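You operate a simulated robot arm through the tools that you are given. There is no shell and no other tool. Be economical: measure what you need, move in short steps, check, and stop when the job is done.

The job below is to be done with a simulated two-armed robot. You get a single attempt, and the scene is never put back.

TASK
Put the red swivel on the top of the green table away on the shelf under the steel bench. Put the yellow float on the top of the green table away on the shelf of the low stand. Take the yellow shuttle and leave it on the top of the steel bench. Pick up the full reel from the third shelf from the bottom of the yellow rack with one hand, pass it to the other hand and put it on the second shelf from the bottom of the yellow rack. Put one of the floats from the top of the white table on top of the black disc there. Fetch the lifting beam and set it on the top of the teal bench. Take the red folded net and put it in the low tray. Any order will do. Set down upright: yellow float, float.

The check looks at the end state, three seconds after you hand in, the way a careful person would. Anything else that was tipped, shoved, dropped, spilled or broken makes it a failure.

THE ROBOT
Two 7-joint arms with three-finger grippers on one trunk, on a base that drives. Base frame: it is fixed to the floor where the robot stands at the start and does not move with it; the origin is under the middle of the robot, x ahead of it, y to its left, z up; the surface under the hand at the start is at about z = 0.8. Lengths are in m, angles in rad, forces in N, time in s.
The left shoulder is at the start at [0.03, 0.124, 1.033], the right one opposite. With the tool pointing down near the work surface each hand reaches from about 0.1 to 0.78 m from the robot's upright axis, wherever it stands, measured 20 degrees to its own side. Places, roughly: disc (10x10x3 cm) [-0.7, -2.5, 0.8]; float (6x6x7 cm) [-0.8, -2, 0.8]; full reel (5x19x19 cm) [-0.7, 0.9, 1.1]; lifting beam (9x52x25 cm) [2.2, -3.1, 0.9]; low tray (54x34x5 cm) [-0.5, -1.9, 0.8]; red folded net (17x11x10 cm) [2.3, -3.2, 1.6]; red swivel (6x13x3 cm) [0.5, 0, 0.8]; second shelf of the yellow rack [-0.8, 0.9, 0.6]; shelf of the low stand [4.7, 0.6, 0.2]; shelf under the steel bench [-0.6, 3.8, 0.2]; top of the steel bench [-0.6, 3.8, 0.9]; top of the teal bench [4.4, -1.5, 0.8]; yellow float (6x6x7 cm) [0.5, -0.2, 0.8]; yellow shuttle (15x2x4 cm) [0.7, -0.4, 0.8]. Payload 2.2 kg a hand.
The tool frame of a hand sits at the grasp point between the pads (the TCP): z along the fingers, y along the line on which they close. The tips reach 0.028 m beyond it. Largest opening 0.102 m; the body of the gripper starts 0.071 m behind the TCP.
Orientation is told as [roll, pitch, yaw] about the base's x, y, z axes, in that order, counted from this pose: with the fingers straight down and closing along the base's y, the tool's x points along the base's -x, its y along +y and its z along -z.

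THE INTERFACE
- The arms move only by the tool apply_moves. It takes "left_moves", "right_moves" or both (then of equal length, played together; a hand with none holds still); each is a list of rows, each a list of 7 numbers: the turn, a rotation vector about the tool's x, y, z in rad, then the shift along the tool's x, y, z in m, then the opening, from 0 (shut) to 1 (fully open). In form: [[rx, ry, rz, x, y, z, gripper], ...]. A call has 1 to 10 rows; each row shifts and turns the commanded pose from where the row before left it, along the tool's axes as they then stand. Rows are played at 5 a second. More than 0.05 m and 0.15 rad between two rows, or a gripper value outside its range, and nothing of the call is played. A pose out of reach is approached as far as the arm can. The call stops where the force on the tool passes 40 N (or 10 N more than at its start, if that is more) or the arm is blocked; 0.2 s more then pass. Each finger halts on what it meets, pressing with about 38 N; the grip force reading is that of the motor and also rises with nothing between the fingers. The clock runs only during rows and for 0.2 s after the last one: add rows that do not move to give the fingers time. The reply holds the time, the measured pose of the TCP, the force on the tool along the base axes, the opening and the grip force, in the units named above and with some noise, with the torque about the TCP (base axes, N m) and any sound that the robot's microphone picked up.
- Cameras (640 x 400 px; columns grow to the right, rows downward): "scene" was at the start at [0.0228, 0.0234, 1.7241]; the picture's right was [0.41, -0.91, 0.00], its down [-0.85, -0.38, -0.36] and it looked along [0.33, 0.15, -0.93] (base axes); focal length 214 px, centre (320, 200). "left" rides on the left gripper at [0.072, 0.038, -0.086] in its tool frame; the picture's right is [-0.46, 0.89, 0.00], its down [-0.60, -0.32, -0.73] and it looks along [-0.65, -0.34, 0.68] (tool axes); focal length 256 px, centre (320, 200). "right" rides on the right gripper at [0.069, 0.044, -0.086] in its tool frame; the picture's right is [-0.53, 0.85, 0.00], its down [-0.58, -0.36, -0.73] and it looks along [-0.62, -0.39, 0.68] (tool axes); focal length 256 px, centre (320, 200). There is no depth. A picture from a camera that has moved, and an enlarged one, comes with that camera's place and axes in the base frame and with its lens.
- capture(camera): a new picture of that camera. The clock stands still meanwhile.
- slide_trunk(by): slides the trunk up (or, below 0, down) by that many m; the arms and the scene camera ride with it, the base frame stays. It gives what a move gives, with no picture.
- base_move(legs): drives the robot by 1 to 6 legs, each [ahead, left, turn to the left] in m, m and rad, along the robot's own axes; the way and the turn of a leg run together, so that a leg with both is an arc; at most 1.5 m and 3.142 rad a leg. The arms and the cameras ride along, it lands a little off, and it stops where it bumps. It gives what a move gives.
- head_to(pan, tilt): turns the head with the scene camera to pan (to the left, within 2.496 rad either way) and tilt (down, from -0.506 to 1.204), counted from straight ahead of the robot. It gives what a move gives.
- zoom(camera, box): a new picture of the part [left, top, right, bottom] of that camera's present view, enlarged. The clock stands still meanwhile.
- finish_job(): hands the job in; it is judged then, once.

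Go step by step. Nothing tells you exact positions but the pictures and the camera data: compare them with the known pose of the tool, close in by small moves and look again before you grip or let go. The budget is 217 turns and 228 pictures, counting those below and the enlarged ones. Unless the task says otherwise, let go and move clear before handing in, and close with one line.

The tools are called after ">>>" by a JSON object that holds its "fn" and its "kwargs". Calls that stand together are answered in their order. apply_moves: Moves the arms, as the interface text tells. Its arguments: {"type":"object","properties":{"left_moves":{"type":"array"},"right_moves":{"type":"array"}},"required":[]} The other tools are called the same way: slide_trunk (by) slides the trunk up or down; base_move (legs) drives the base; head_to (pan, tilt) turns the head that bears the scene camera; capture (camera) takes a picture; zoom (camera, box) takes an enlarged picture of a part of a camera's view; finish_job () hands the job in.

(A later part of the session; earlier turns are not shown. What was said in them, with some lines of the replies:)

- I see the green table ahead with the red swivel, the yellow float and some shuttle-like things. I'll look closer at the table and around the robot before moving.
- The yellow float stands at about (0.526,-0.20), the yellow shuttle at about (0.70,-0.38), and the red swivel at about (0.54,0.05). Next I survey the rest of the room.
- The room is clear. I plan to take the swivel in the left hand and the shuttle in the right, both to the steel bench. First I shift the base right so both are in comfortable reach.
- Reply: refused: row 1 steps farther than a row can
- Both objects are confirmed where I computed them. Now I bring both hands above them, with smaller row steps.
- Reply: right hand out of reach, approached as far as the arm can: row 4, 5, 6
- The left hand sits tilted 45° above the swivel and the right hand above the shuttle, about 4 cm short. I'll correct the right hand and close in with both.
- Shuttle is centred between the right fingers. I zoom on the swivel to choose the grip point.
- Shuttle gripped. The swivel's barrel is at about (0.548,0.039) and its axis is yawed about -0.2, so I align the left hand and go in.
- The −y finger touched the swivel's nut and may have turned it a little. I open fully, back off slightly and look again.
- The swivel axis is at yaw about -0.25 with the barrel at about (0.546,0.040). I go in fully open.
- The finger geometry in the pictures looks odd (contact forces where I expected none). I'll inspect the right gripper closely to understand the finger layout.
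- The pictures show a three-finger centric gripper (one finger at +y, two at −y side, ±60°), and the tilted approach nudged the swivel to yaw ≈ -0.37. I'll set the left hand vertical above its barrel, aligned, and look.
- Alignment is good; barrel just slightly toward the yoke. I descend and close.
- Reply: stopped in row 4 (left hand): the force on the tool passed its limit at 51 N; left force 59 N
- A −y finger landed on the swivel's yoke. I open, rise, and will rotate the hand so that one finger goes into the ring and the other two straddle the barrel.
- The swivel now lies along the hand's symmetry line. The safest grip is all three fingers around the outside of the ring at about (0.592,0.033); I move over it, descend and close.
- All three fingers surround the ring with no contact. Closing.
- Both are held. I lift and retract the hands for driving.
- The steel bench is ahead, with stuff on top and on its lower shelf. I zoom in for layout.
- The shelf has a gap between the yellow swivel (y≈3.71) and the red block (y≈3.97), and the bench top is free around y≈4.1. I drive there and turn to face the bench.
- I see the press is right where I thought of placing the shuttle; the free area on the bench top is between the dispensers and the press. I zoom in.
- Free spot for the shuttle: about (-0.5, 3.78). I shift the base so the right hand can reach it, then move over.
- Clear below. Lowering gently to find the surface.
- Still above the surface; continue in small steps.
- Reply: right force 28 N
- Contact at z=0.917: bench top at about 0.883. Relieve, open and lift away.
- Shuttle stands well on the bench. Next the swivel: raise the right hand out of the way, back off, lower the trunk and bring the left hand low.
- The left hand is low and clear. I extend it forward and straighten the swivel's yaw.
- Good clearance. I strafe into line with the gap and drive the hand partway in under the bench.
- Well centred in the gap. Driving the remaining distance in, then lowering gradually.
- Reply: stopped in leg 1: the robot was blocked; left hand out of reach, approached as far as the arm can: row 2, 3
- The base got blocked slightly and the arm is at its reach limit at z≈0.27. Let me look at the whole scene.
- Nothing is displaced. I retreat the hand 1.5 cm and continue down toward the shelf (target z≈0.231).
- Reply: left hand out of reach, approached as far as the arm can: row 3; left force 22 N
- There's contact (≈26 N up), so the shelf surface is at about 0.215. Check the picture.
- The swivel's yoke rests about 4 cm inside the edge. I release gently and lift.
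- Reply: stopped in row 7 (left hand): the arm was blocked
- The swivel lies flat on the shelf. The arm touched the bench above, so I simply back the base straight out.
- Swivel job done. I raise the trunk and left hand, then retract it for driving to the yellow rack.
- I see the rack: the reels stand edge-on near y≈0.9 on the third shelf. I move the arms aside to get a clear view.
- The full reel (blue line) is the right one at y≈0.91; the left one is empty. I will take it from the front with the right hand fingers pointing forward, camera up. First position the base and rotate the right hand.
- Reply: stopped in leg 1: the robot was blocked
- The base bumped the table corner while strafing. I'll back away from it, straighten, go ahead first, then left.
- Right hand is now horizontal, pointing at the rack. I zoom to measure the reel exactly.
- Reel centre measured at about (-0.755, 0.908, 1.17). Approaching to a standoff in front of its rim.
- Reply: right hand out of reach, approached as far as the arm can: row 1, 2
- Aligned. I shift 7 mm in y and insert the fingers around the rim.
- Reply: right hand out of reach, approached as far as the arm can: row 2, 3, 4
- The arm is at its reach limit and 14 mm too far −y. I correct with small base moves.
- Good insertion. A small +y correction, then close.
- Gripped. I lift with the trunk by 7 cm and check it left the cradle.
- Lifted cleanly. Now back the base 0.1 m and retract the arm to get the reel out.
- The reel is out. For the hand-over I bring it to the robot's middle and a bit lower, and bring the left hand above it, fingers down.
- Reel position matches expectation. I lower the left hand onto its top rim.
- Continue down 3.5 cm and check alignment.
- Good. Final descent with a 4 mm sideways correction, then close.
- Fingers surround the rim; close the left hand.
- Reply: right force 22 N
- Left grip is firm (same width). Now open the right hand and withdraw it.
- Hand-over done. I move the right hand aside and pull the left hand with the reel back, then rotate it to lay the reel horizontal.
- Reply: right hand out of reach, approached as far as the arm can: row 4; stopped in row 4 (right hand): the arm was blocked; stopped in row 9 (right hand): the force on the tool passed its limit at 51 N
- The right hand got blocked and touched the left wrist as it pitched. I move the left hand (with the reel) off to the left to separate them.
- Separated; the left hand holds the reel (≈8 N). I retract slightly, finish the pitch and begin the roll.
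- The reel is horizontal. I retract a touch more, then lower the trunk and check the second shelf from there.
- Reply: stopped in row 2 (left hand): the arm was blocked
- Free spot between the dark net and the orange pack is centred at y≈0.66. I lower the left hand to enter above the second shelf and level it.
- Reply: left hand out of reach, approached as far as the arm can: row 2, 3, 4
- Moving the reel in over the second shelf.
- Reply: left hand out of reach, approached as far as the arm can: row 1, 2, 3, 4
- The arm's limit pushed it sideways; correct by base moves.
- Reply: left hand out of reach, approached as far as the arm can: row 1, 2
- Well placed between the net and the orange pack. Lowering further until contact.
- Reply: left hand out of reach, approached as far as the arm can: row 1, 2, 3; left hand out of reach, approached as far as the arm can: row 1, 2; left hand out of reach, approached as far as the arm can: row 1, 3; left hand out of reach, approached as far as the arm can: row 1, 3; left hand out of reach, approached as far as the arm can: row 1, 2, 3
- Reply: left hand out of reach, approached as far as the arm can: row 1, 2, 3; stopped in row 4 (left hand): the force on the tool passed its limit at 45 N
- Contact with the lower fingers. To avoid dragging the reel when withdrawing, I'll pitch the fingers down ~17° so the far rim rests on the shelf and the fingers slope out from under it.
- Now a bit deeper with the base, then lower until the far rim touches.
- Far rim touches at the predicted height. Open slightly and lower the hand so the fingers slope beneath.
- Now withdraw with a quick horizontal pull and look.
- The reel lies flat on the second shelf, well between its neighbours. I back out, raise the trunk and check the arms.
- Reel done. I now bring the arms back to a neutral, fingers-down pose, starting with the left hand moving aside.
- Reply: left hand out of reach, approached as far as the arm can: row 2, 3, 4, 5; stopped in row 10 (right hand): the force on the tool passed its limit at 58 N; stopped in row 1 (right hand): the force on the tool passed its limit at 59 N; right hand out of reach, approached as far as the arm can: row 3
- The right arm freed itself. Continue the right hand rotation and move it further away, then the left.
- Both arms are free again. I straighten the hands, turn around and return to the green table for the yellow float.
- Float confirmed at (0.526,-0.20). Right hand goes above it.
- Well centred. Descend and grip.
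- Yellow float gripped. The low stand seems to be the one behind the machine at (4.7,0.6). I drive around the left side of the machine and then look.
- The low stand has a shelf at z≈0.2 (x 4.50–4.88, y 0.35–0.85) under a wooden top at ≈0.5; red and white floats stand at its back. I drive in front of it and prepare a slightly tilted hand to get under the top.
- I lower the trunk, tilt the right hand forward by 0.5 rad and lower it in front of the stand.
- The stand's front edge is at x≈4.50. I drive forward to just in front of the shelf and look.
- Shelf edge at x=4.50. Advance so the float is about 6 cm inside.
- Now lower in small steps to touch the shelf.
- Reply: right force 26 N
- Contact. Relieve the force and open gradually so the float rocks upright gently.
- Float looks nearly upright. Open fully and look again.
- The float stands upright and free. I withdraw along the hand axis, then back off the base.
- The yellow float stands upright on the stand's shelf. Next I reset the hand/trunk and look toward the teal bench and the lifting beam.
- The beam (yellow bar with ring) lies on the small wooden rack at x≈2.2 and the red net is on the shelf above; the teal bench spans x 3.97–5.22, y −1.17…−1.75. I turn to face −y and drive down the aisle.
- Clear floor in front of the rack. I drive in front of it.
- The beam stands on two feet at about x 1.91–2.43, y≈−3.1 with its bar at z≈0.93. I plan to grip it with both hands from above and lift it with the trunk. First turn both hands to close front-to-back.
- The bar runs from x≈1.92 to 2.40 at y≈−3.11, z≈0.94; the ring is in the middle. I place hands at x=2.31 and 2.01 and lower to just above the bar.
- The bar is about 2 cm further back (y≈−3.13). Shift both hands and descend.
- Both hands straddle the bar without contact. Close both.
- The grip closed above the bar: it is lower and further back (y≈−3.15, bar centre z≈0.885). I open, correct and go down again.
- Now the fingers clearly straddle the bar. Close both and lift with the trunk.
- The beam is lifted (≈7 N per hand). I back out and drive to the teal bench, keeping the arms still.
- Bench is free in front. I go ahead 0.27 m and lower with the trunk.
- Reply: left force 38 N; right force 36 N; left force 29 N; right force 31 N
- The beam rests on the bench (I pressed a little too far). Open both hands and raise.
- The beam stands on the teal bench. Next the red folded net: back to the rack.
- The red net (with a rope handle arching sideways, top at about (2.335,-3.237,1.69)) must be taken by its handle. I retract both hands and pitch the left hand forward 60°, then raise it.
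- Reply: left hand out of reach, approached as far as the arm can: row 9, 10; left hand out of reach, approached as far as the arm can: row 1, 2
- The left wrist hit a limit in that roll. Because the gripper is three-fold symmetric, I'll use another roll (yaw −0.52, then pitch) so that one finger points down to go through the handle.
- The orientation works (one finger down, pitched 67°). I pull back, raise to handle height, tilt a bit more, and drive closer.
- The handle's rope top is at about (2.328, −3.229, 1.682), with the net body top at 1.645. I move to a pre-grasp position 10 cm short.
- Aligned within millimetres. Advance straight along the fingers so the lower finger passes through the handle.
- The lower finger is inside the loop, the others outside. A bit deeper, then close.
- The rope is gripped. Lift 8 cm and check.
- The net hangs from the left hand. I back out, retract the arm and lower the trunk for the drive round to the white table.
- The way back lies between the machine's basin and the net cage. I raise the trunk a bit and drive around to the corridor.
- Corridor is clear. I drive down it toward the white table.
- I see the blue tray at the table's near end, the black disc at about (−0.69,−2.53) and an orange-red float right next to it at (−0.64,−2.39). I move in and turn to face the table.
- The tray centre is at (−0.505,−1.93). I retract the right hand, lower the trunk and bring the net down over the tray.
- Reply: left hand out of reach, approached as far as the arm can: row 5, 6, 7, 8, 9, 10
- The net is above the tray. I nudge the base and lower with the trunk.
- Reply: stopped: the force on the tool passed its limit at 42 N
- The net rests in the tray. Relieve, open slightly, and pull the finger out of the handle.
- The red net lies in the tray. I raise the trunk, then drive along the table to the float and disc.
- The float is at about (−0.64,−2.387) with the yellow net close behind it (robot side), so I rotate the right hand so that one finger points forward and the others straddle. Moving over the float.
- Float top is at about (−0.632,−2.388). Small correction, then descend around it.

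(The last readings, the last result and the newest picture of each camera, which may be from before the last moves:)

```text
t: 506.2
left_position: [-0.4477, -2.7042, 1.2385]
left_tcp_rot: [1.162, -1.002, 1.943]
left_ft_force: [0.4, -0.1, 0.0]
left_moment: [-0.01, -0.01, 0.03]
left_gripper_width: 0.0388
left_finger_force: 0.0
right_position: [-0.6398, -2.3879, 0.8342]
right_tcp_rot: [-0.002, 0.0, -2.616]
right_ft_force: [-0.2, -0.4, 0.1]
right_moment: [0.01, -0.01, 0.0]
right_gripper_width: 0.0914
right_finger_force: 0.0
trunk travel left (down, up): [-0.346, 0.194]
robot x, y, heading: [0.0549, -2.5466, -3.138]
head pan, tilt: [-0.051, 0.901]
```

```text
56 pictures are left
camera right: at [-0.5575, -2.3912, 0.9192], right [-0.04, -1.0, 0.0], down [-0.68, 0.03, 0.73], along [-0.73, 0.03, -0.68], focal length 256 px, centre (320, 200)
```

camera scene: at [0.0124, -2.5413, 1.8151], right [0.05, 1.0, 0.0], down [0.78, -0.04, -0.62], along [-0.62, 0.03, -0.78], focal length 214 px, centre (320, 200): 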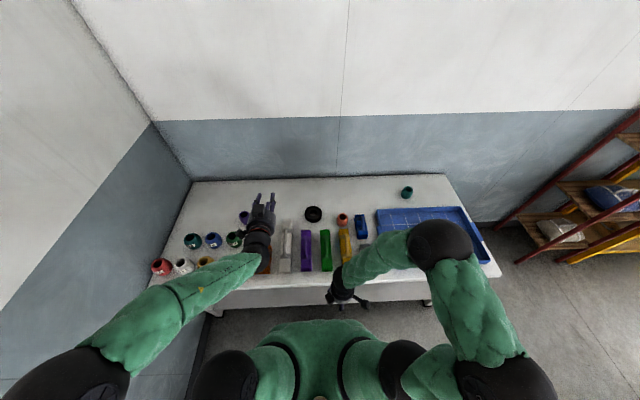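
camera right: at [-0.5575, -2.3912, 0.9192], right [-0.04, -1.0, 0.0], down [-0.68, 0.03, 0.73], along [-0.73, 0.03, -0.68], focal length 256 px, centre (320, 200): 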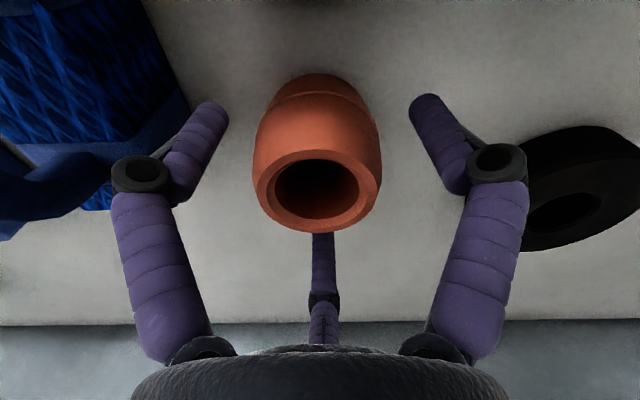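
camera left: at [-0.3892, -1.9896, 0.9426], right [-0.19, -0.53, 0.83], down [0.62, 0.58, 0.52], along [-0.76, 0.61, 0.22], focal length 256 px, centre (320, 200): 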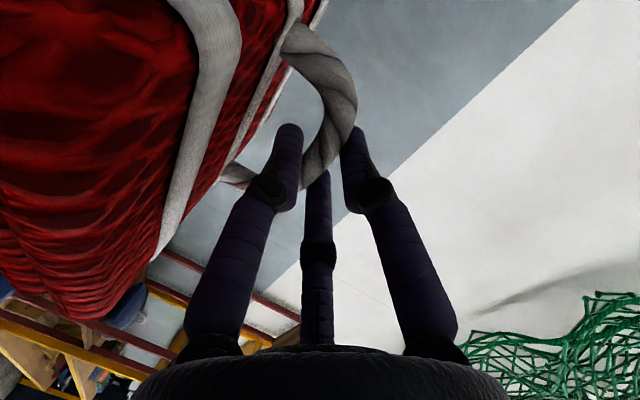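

>>> {"fn": "apply_moves", "kwargs": {"right_moves": [[0, 0, 0, 0, 0, 0.01, 0.9], [0, 0, 0, 0, 0, 0, 0.7], [0, 0, 0, 0, 0, 0, 0.5], [0, 0, 0, 0, 0, 0, 0.3], [0, 0, 0, 0, 0, 0, 0.3], [0, 0, 0, 0, 0, 0, 0.3], [0, 0, 0, 0, 0, -0.03, 0.3], [0, 0, 0, 0, 0, -0.04, 0.3], [0, 0, 0, 0, 0, -0.04, 0.3]]}}

>>> {"fn": "capture", "kwargs": {"camera": "right"}}

>>> {"fn": "zoom", "kwargs": {"camera": "scene", "box": [260, 180, 400, 280]}}

```text
t: 508.2
left_position: [-0.4471, -2.7026, 1.2381]
left_tcp_rot: [1.16, -1.003, 1.941]
left_ft_force: [-0.9, 0.1, 0.0]
left_moment: [0.01, 0.02, -0.03]
left_gripper_width: 0.0389
left_finger_force: 0.1
right_position: [-0.638, -2.3881, 0.9333]
right_tcp_rot: [0.001, 0.001, -2.617]
right_ft_force: [0.4, 0.4, -1.1]
right_moment: [0.01, 0.05, 0.0]
right_gripper_width: 0.059
right_finger_force: 38.0
trunk travel left (down, up): [-0.346, 0.194]
robot x, y, heading: [0.0534, -2.5443, -3.141]
head pan, tilt: [-0.051, 0.901]
```

```text
55 pictures are left
camera right: at [-0.5562, -2.392, 1.0204], right [-0.04, -1.0, 0.0], down [-0.68, 0.03, 0.73], along [-0.73, 0.03, -0.68], focal length 256 px, centre (320, 200)
```

right: 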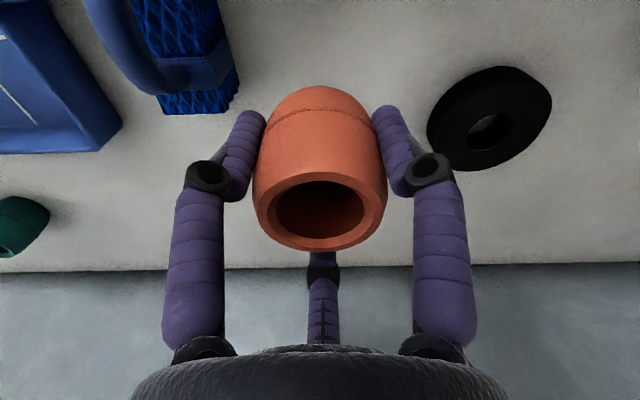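

```text
4.00 times, centred on (330, 230) of scene
camera zoom: at [0.0128, -2.5413, 1.8151], right [0.05, 1.0, 0.0], down [0.78, -0.04, -0.62], along [-0.62, 0.03, -0.78], focal length 858 px, centre (280, 80)
```

zoom: 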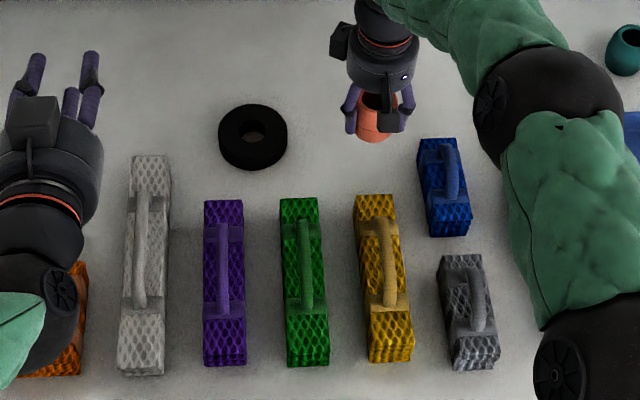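

Gripped upright. The disc centre is at (−0.694,−2.547); I move above it.

>>> {"fn": "apply_moves", "kwargs": {"right_moves": [[0, 0, 0, -0.032, 0.0275, 0, 0.3], [0, 0, 0, -0.032, 0.0275, 0, 0.3], [0, 0, 0, -0.032, 0.0275, 0, 0.3], [0, 0, 0, -0.032, 0.0275, 0, 0.3], [0, 0, 0, 0, 0, 0, 0.3]]}}

>>> {"fn": "capture", "kwargs": {"camera": "right"}}

>>> {"fn": "zoom", "kwargs": {"camera": "scene", "box": [260, 180, 400, 280]}}

```text
t: 509.4
left_position: [-0.4493, -2.7038, 1.2374]
left_tcp_rot: [1.159, -1.002, 1.944]
left_ft_force: [-0.5, 0.7, 0.0]
left_moment: [0.01, 0.0, 0.04]
left_gripper_width: 0.0389
left_finger_force: 0.1
right_position: [-0.6693, -2.5432, 0.9382]
right_tcp_rot: [0.0, 0.002, -2.619]
right_ft_force: [-0.9, 0.4, 0.1]
right_moment: [0.01, 0.0, -0.01]
right_gripper_width: 0.0575
right_finger_force: 38.3
right hand out of reach, approached as far as the arm can: row 4
trunk travel left (down, up): [-0.346, 0.194]
robot x, y, heading: [0.056, -2.5416, -3.142]
head pan, tilt: [-0.051, 0.901]
```

```text
53 pictures are left
camera right: at [-0.5875, -2.5469, 1.0237], right [-0.04, -1.0, 0.0], down [-0.68, 0.03, 0.73], along [-0.73, 0.03, -0.68], focal length 256 px, centre (320, 200)
```

right: 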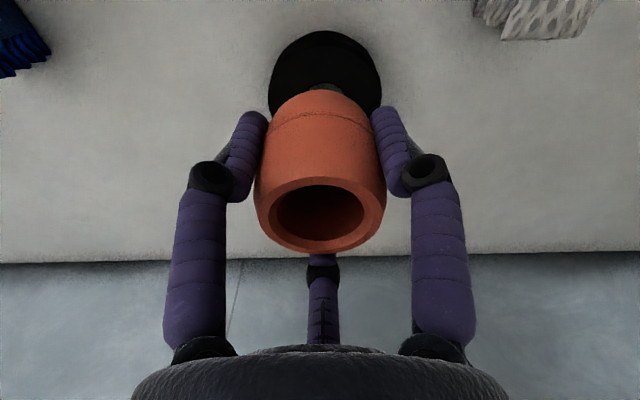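

```text
4.00 times, centred on (330, 230) of scene
camera zoom: at [0.0111, -2.5405, 1.8151], right [0.05, 1.0, 0.0], down [0.78, -0.04, -0.62], along [-0.62, 0.03, -0.78], focal length 858 px, centre (280, 80)
```

zoom: 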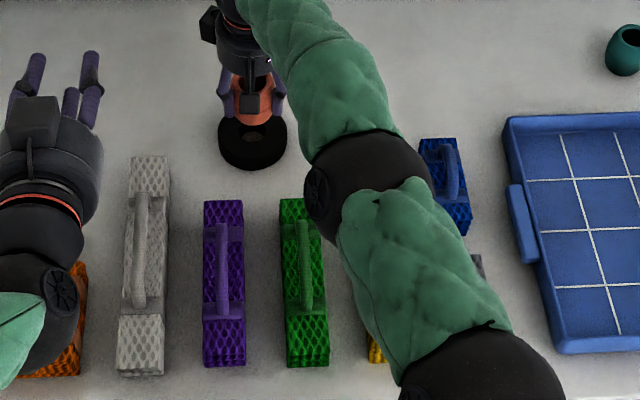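

Out of reach by 2.5 cm; I shift the base left 0.12 m and re-extend the arm.

>>> {"fn": "base_move", "kwargs": {"legs": [[0, 0.12, 0]]}}

>>> {"fn": "apply_moves", "kwargs": {"right_moves": [[0, 0, 0, 0.012, -0.0377, 0, 0.3], [0, 0, 0, 0.012, -0.0377, 0, 0.3], [0, 0, 0, 0.012, -0.0377, 0, 0.3], [0, 0, 0, 0, 0, 0, 0.3]]}}

>>> {"fn": "capture", "kwargs": {"camera": "right"}}

```text
t: 510.6
left_position: [-0.4476, -2.8253, 1.2373]
left_tcp_rot: [1.16, -1.002, 1.942]
left_ft_force: [-0.6, -1.4, 0.2]
left_moment: [-0.01, -0.02, -0.04]
left_gripper_width: 0.0386
left_finger_force: 0.0
right_position: [-0.6704, -2.6659, 0.9384]
right_tcp_rot: [-0.001, 0.001, -2.618]
right_ft_force: [0.0, -0.3, -1.1]
right_moment: [0.05, 0.03, -0.01]
right_gripper_width: 0.0572
right_finger_force: 37.9
trunk travel left (down, up): [-0.346, 0.194]
robot x, y, heading: [0.0571, -2.6663, -3.14]
head pan, tilt: [-0.051, 0.901]
```

```text
t: 511.6
left_position: [-0.4471, -2.8257, 1.2383]
left_tcp_rot: [1.16, -1.004, 1.944]
left_ft_force: [0.5, 0.3, -0.6]
left_moment: [0.02, -0.01, 0.0]
left_gripper_width: 0.0388
left_finger_force: 0.0
right_position: [-0.6888, -2.5573, 0.9387]
right_tcp_rot: [0.001, 0.0, -2.615]
right_ft_force: [-0.8, -1.0, 0.3]
right_moment: [-0.02, -0.02, 0.01]
right_gripper_width: 0.057
right_finger_force: 37.7
right hand out of reach, approached as far as the arm can: row 3
trunk travel left (down, up): [-0.346, 0.194]
robot x, y, heading: [0.0575, -2.6679, -3.138]
head pan, tilt: [-0.051, 0.901]
```

```text
51 pictures are left
camera right: at [-0.6068, -2.5619, 1.0248], right [-0.04, -1.0, 0.0], down [-0.68, 0.03, 0.73], along [-0.73, 0.03, -0.68], focal length 256 px, centre (320, 200)
```

right: 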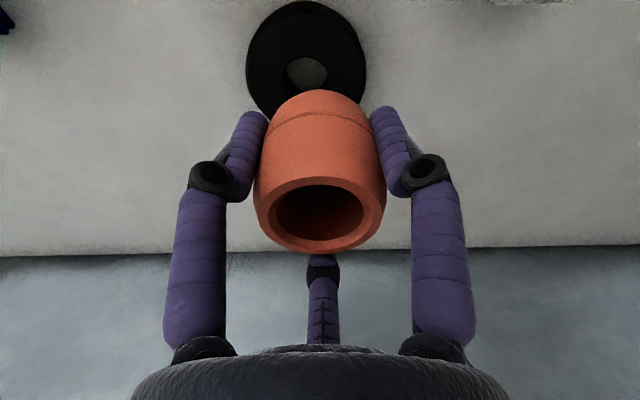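

Disc centre ≈ (−0.690,−2.548). Shift 9 mm and descend towards the disc.

>>> {"fn": "apply_moves", "kwargs": {"right_moves": [[0, 0, 0, 0.0045, -0.0078, 0, 0.3], [0, 0, 0, 0, 0, 0.03, 0.3], [0, 0, 0, 0, 0, 0.03, 0.3], [0, 0, 0, 0, 0, 0.0, 0.3]]}}

>>> {"fn": "capture", "kwargs": {"camera": "right"}}

>>> {"fn": "zoom", "kwargs": {"camera": "scene", "box": [270, 160, 410, 260]}}

```text
t: 512.6
left_position: [-0.4473, -2.8241, 1.2375]
left_tcp_rot: [1.161, -1.002, 1.942]
left_ft_force: [-0.1, 0.0, -0.2]
left_moment: [0.02, -0.03, 0.01]
left_gripper_width: 0.0387
left_finger_force: 0.0
right_position: [-0.6812, -2.5509, 0.8798]
right_tcp_rot: [0.001, 0.001, -2.616]
right_ft_force: [-0.3, 0.0, -1.4]
right_moment: [0.0, 0.0, 0.01]
right_gripper_width: 0.0571
right_finger_force: 38.2
right hand out of reach, approached as far as the arm can: row 2, 3
trunk travel left (down, up): [-0.346, 0.194]
robot x, y, heading: [0.0555, -2.6639, -3.139]
head pan, tilt: [-0.051, 0.901]
```

```text
50 pictures are left
camera right: at [-0.5976, -2.554, 0.9664], right [-0.04, -1.0, 0.0], down [-0.68, 0.03, 0.73], along [-0.73, 0.03, -0.68], focal length 256 px, centre (320, 200)
```

right: 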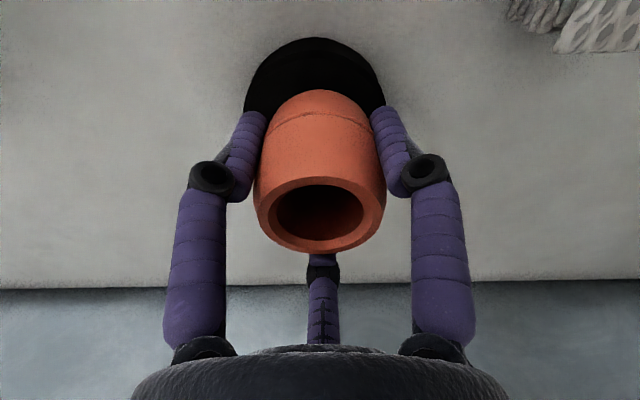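

```text
4.00 times, centred on (340, 210) of scene
camera zoom: at [0.012, -2.6615, 1.8151], right [0.05, 1.0, 0.0], down [0.78, -0.04, -0.62], along [-0.62, 0.03, -0.78], focal length 858 px, centre (240, 160)
```

zoom: 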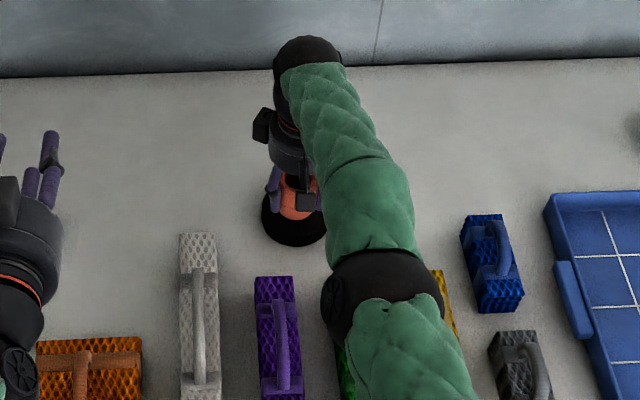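

Nearly centred. Tiny base correction, then lower with the trunk.

>>> {"fn": "base_move", "kwargs": {"legs": [[0.009, -0.004, 0]]}}

>>> {"fn": "slide_trunk", "kwargs": {"by": -0.015}}

>>> {"fn": "capture", "kwargs": {"camera": "right"}}

```text
t: 513.4
left_position: [-0.4568, -2.8205, 1.2387]
left_tcp_rot: [1.161, -1.004, 1.942]
left_ft_force: [0.0, -0.4, 0.6]
left_moment: [0.0, -0.01, -0.03]
left_gripper_width: 0.0387
left_finger_force: 0.2
right_position: [-0.689, -2.5461, 0.881]
right_tcp_rot: [-0.001, 0.001, -2.617]
right_ft_force: [0.2, -0.1, -0.7]
right_moment: [-0.03, 0.02, 0.01]
right_gripper_width: 0.0571
right_finger_force: 37.9
trunk travel left (down, up): [-0.346, 0.194]
robot x, y, heading: [0.0518, -2.6668, -3.137]
head pan, tilt: [-0.051, 0.901]
```

```text
t: 514.0
left_position: [-0.4559, -2.8205, 1.2234]
left_tcp_rot: [1.161, -1.001, 1.941]
left_ft_force: [-0.7, -0.2, 0.7]
left_moment: [0.0, -0.01, 0.01]
left_gripper_width: 0.0386
left_finger_force: 0.1
right_position: [-0.6893, -2.5468, 0.8657]
right_tcp_rot: [0.0, 0.0, -2.615]
right_ft_force: [-0.8, 0.0, -0.1]
right_moment: [0.02, 0.0, 0.0]
right_gripper_width: 0.0574
right_finger_force: 37.5
trunk travel left (down, up): [-0.331, 0.209]
robot x, y, heading: [0.0453, -2.6625, -3.14]
head pan, tilt: [-0.051, 0.901]
```

```text
48 pictures are left
camera right: at [-0.6064, -2.5503, 0.9515], right [-0.04, -1.0, 0.0], down [-0.68, 0.03, 0.73], along [-0.73, 0.03, -0.68], focal length 256 px, centre (320, 200)
```

right: 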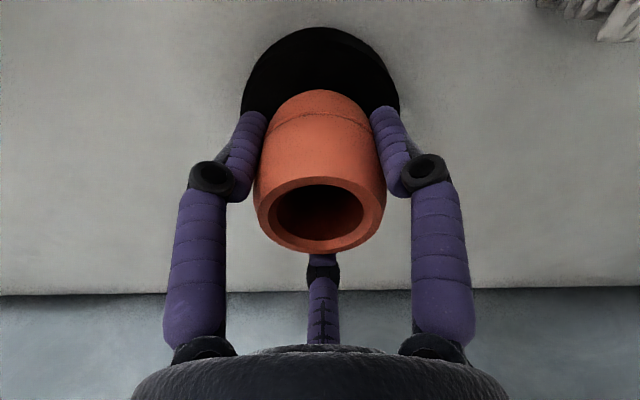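

Centred on the disc. Lower in small steps until contact.

>>> {"fn": "slide_trunk", "kwargs": {"by": -0.008}}

>>> {"fn": "slide_trunk", "kwargs": {"by": -0.005}}

>>> {"fn": "slide_trunk", "kwargs": {"by": -0.004}}

```text
t: 514.6
left_position: [-0.4558, -2.8199, 1.2158]
left_tcp_rot: [1.159, -1.005, 1.941]
left_ft_force: [-0.7, -0.4, -0.7]
left_moment: [0.02, 0.03, -0.02]
left_gripper_width: 0.0389
left_finger_force: 0.0
right_position: [-0.6886, -2.547, 0.8578]
right_tcp_rot: [0.001, 0.0, -2.616]
right_ft_force: [0.8, 0.3, 0.6]
right_moment: [0.0, -0.01, -0.01]
right_gripper_width: 0.057
right_finger_force: 37.9
trunk travel left (down, up): [-0.323, 0.217]
robot x, y, heading: [0.0479, -2.6615, -3.141]
head pan, tilt: [-0.051, 0.901]
```

```text
t: 515.1
left_position: [-0.4563, -2.8214, 1.2098]
left_tcp_rot: [1.161, -1.005, 1.941]
left_ft_force: [0.4, 0.8, -0.2]
left_moment: [0.0, 0.0, -0.01]
left_gripper_width: 0.0388
left_finger_force: 0.0
right_position: [-0.6897, -2.546, 0.8522]
right_tcp_rot: [0.0, 0.001, -2.616]
right_ft_force: [1.8, 0.3, 6.1]
right_moment: [-0.02, -0.2, 0.03]
right_gripper_width: 0.057
right_finger_force: 38.4
trunk travel left (down, up): [-0.318, 0.222]
robot x, y, heading: [0.0468, -2.6605, -3.14]
head pan, tilt: [-0.051, 0.901]
```

```text
t: 515.6
left_position: [-0.4538, -2.8222, 1.2073]
left_tcp_rot: [1.164, -1.004, 1.94]
left_ft_force: [0.9, 0.4, -0.5]
left_moment: [-0.01, 0.01, 0.05]
left_gripper_width: 0.0391
left_finger_force: 0.0
right_position: [-0.6896, -2.5473, 0.853]
right_tcp_rot: [-0.002, -0.007, -2.618]
right_ft_force: [5.6, -1.2, 24.7]
right_moment: [-0.07, -0.41, 0.05]
right_gripper_width: 0.0572
right_finger_force: 37.5
trunk travel left (down, up): [-0.314, 0.226]
robot x, y, heading: [0.0488, -2.6644, -3.14]
head pan, tilt: [-0.051, 0.901]
```

Contact. Relieve, open gradually and lift straight up.

>>> {"fn": "apply_moves", "kwargs": {"right_moves": [[0, 0, 0, 0, 0, -0.003, 0.3], [0, 0, 0, 0, 0, 0, 0.6], [0, 0, 0, 0, 0, 0, 0.7], [0, 0, 0, 0, 0, 0, 0.85], [0, 0, 0, 0, 0, 0, 0.95], [0, 0, 0, 0, 0, -0.03, 0.95], [0, 0, 0, 0, 0, -0.04, 0.95], [0, 0, 0, 0, 0, -0.04, 0.95], [0, 0, 0, 0, 0, -0.04, 0.95]]}}

>>> {"fn": "capture", "kwargs": {"camera": "right"}}

>>> {"fn": "zoom", "kwargs": {"camera": "scene", "box": [270, 160, 410, 260]}}

```text
t: 517.6
left_position: [-0.4567, -2.8209, 1.2065]
left_tcp_rot: [1.159, -1.004, 1.941]
left_ft_force: [0.2, 0.0, -0.1]
left_moment: [0.03, 0.02, 0.0]
left_gripper_width: 0.0388
left_finger_force: 0.0
right_position: [-0.6888, -2.5473, 1.0011]
right_tcp_rot: [0.001, 0.001, -2.614]
right_ft_force: [-0.3, -0.3, -0.4]
right_moment: [0.02, 0.0, 0.01]
right_gripper_width: 0.0965
right_finger_force: 0.0
trunk travel left (down, up): [-0.314, 0.226]
robot x, y, heading: [0.0459, -2.6625, -3.136]
head pan, tilt: [-0.051, 0.901]
```

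```text
47 pictures are left
camera right: at [-0.6059, -2.5509, 1.0872], right [-0.04, -1.0, 0.0], down [-0.68, 0.03, 0.73], along [-0.73, 0.03, -0.68], focal length 256 px, centre (320, 200)
```

right: 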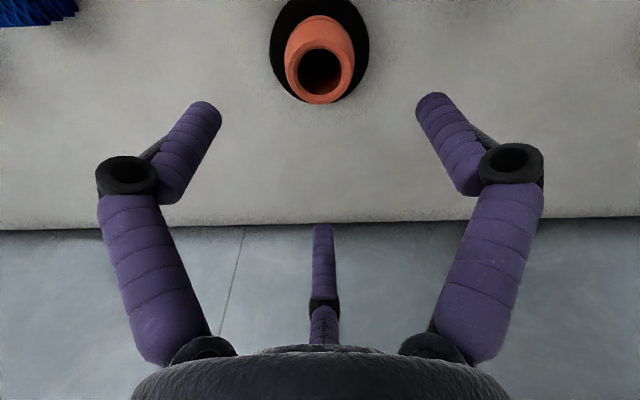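

```text
4.00 times, centred on (340, 210) of scene
camera zoom: at [0.0039, -2.6578, 1.7831], right [0.05, 1.0, 0.0], down [0.78, -0.04, -0.62], along [-0.62, 0.03, -0.78], focal length 858 px, centre (240, 160)
```

zoom: 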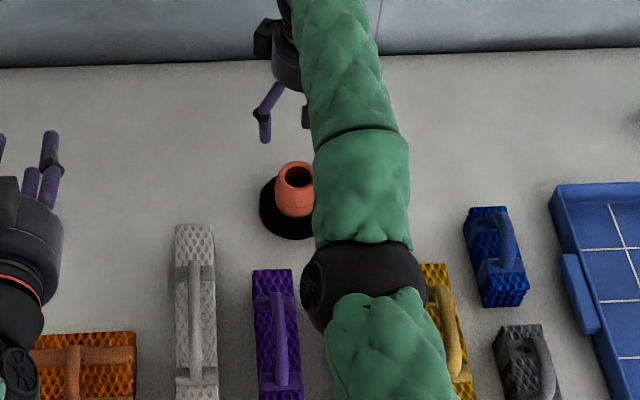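

The float stands upright on the disc. I back off so both hands are clear, with one last look.

>>> {"fn": "base_move", "kwargs": {"legs": [[-0.3, 0, 0]]}}

>>> {"fn": "capture", "kwargs": {"camera": "scene"}}

```text
t: 519.7
left_position: [-0.1633, -2.8212, 1.2059]
left_tcp_rot: [1.165, -1.003, 1.94]
left_ft_force: [0.0, -0.5, 0.7]
left_moment: [0.0, 0.0, 0.0]
left_gripper_width: 0.0389
left_finger_force: 0.2
right_position: [-0.396, -2.5478, 1.0018]
right_tcp_rot: [-0.001, 0.0, -2.615]
right_ft_force: [0.5, -0.3, 0.3]
right_moment: [0.02, 0.02, -0.02]
right_gripper_width: 0.0967
right_finger_force: 0.0
trunk travel left (down, up): [-0.314, 0.226]
robot x, y, heading: [0.3426, -2.6593, -3.138]
head pan, tilt: [-0.051, 0.901]
stopped in leg 1: the robot was blocked; the commanded pose is now the measured one
```

```text
45 pictures are left
camera scene: at [0.2975, -2.6571, 1.7832], right [0.05, 1.0, 0.0], down [0.78, -0.04, -0.62], along [-0.62, 0.03, -0.78], focal length 214 px, centre (320, 200)
```

scene: 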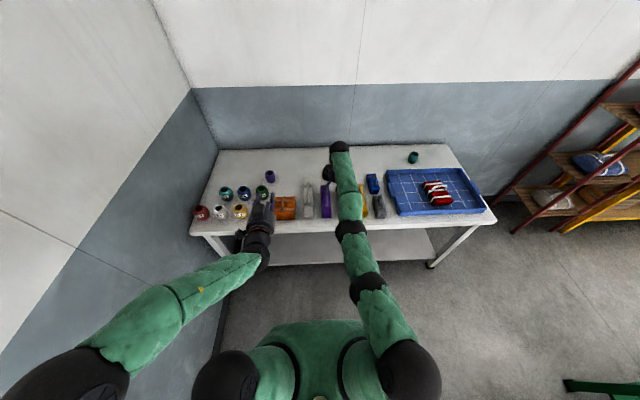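

It just touched something behind at the end. I ease forward a little and look behind for any shove.

>>> {"fn": "base_move", "kwargs": {"legs": [[0.05, 0, 0]]}}

>>> {"fn": "head_to", "kwargs": {"pan": -2.45, "tilt": 0.75}}

>>> {"fn": "capture", "kwargs": {"camera": "scene"}}

>>> {"fn": "head_to", "kwargs": {"pan": 2.45, "tilt": 0.75}}

>>> {"fn": "capture", "kwargs": {"camera": "scene"}}

```text
t: 520.6
left_position: [-0.2148, -2.8217, 1.2042]
left_tcp_rot: [1.157, -1.002, 1.946]
left_ft_force: [-1.1, -0.2, -0.6]
left_moment: [-0.03, -0.01, 0.0]
left_gripper_width: 0.0386
left_finger_force: 0.0
right_position: [-0.4476, -2.5473, 0.9994]
right_tcp_rot: [0.002, 0.003, -2.614]
right_ft_force: [-1.7, 0.0, -0.8]
right_moment: [0.01, -0.05, 0.05]
right_gripper_width: 0.0968
right_finger_force: 0.0
trunk travel left (down, up): [-0.314, 0.226]
robot x, y, heading: [0.2897, -2.6648, -3.135]
head pan, tilt: [-0.051, 0.901]
```

```text
t: 522.8
left_position: [-0.2121, -2.8221, 1.2062]
left_tcp_rot: [1.16, -1.001, 1.942]
left_ft_force: [0.0, 0.4, 0.4]
left_moment: [-0.01, -0.01, 0.0]
left_gripper_width: 0.0386
left_finger_force: 0.0
right_position: [-0.4452, -2.5482, 1.0007]
right_tcp_rot: [0.0, 0.002, -2.612]
right_ft_force: [0.8, 0.4, -0.6]
right_moment: [0.01, 0.01, 0.0]
right_gripper_width: 0.0969
right_finger_force: 0.1
trunk travel left (down, up): [-0.314, 0.226]
robot x, y, heading: [0.2922, -2.6611, -3.138]
head pan, tilt: [-2.45, 0.75]
```

```text
44 pictures are left
camera scene: at [0.3856, -2.6077, 1.795], right [0.64, -0.77, 0.0], down [-0.52, -0.44, -0.73], along [0.56, 0.47, -0.68], focal length 214 px, centre (320, 200)
```

scene: 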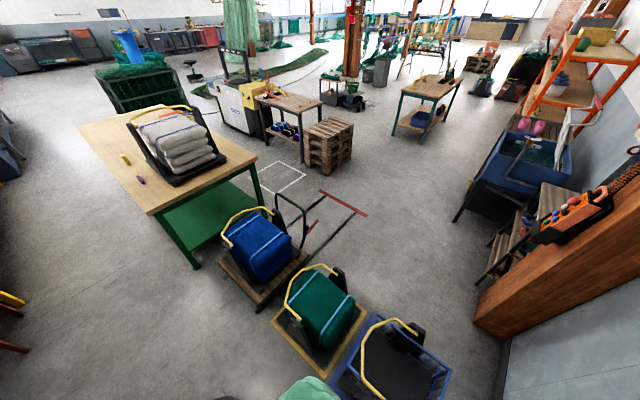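

```text
t: 526.7
left_position: [-0.2128, -2.8209, 1.2061]
left_tcp_rot: [1.16, -1.002, 1.943]
left_ft_force: [-0.7, -0.5, 0.3]
left_moment: [0.01, -0.02, 0.02]
left_gripper_width: 0.0387
left_finger_force: 0.0
right_position: [-0.4457, -2.5473, 1.0]
right_tcp_rot: [-0.001, 0.002, -2.617]
right_ft_force: [-1.0, -0.2, 1.1]
right_moment: [0.01, 0.0, -0.02]
right_gripper_width: 0.0968
right_finger_force: 0.1
trunk travel left (down, up): [-0.314, 0.226]
robot x, y, heading: [0.2898, -2.6634, -3.14]
head pan, tilt: [2.45, 0.75]
```

```text
43 pictures are left
camera scene: at [0.386, -2.7134, 1.795], right [-0.63, -0.77, 0.0], down [-0.53, 0.43, -0.73], along [0.57, -0.46, -0.68], focal length 214 px, centre (320, 200)
```

scene: 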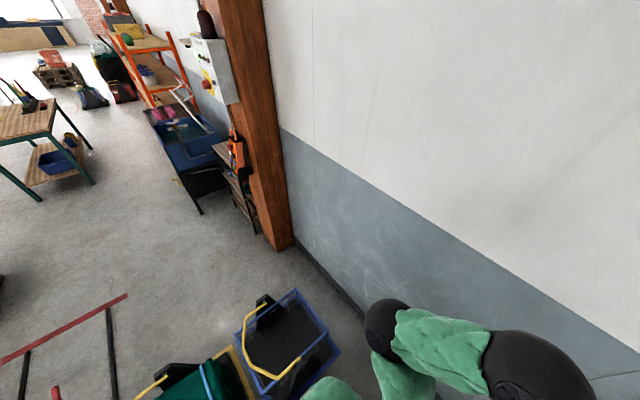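

Nothing behind looks displaced: the bins still sit squarely on their mats. All items are placed and the hands are clear, so I hand in.

>>> {"fn": "finish_job", "kwargs": {}}

```text
The job is handed in.
```

I handed the job in with all seven items in their places, and both floats were standing upright when last seen. The base touched the green table's corner, the steel bench and a floor bin while driving; I saw nothing moved in the pictures afterwards.
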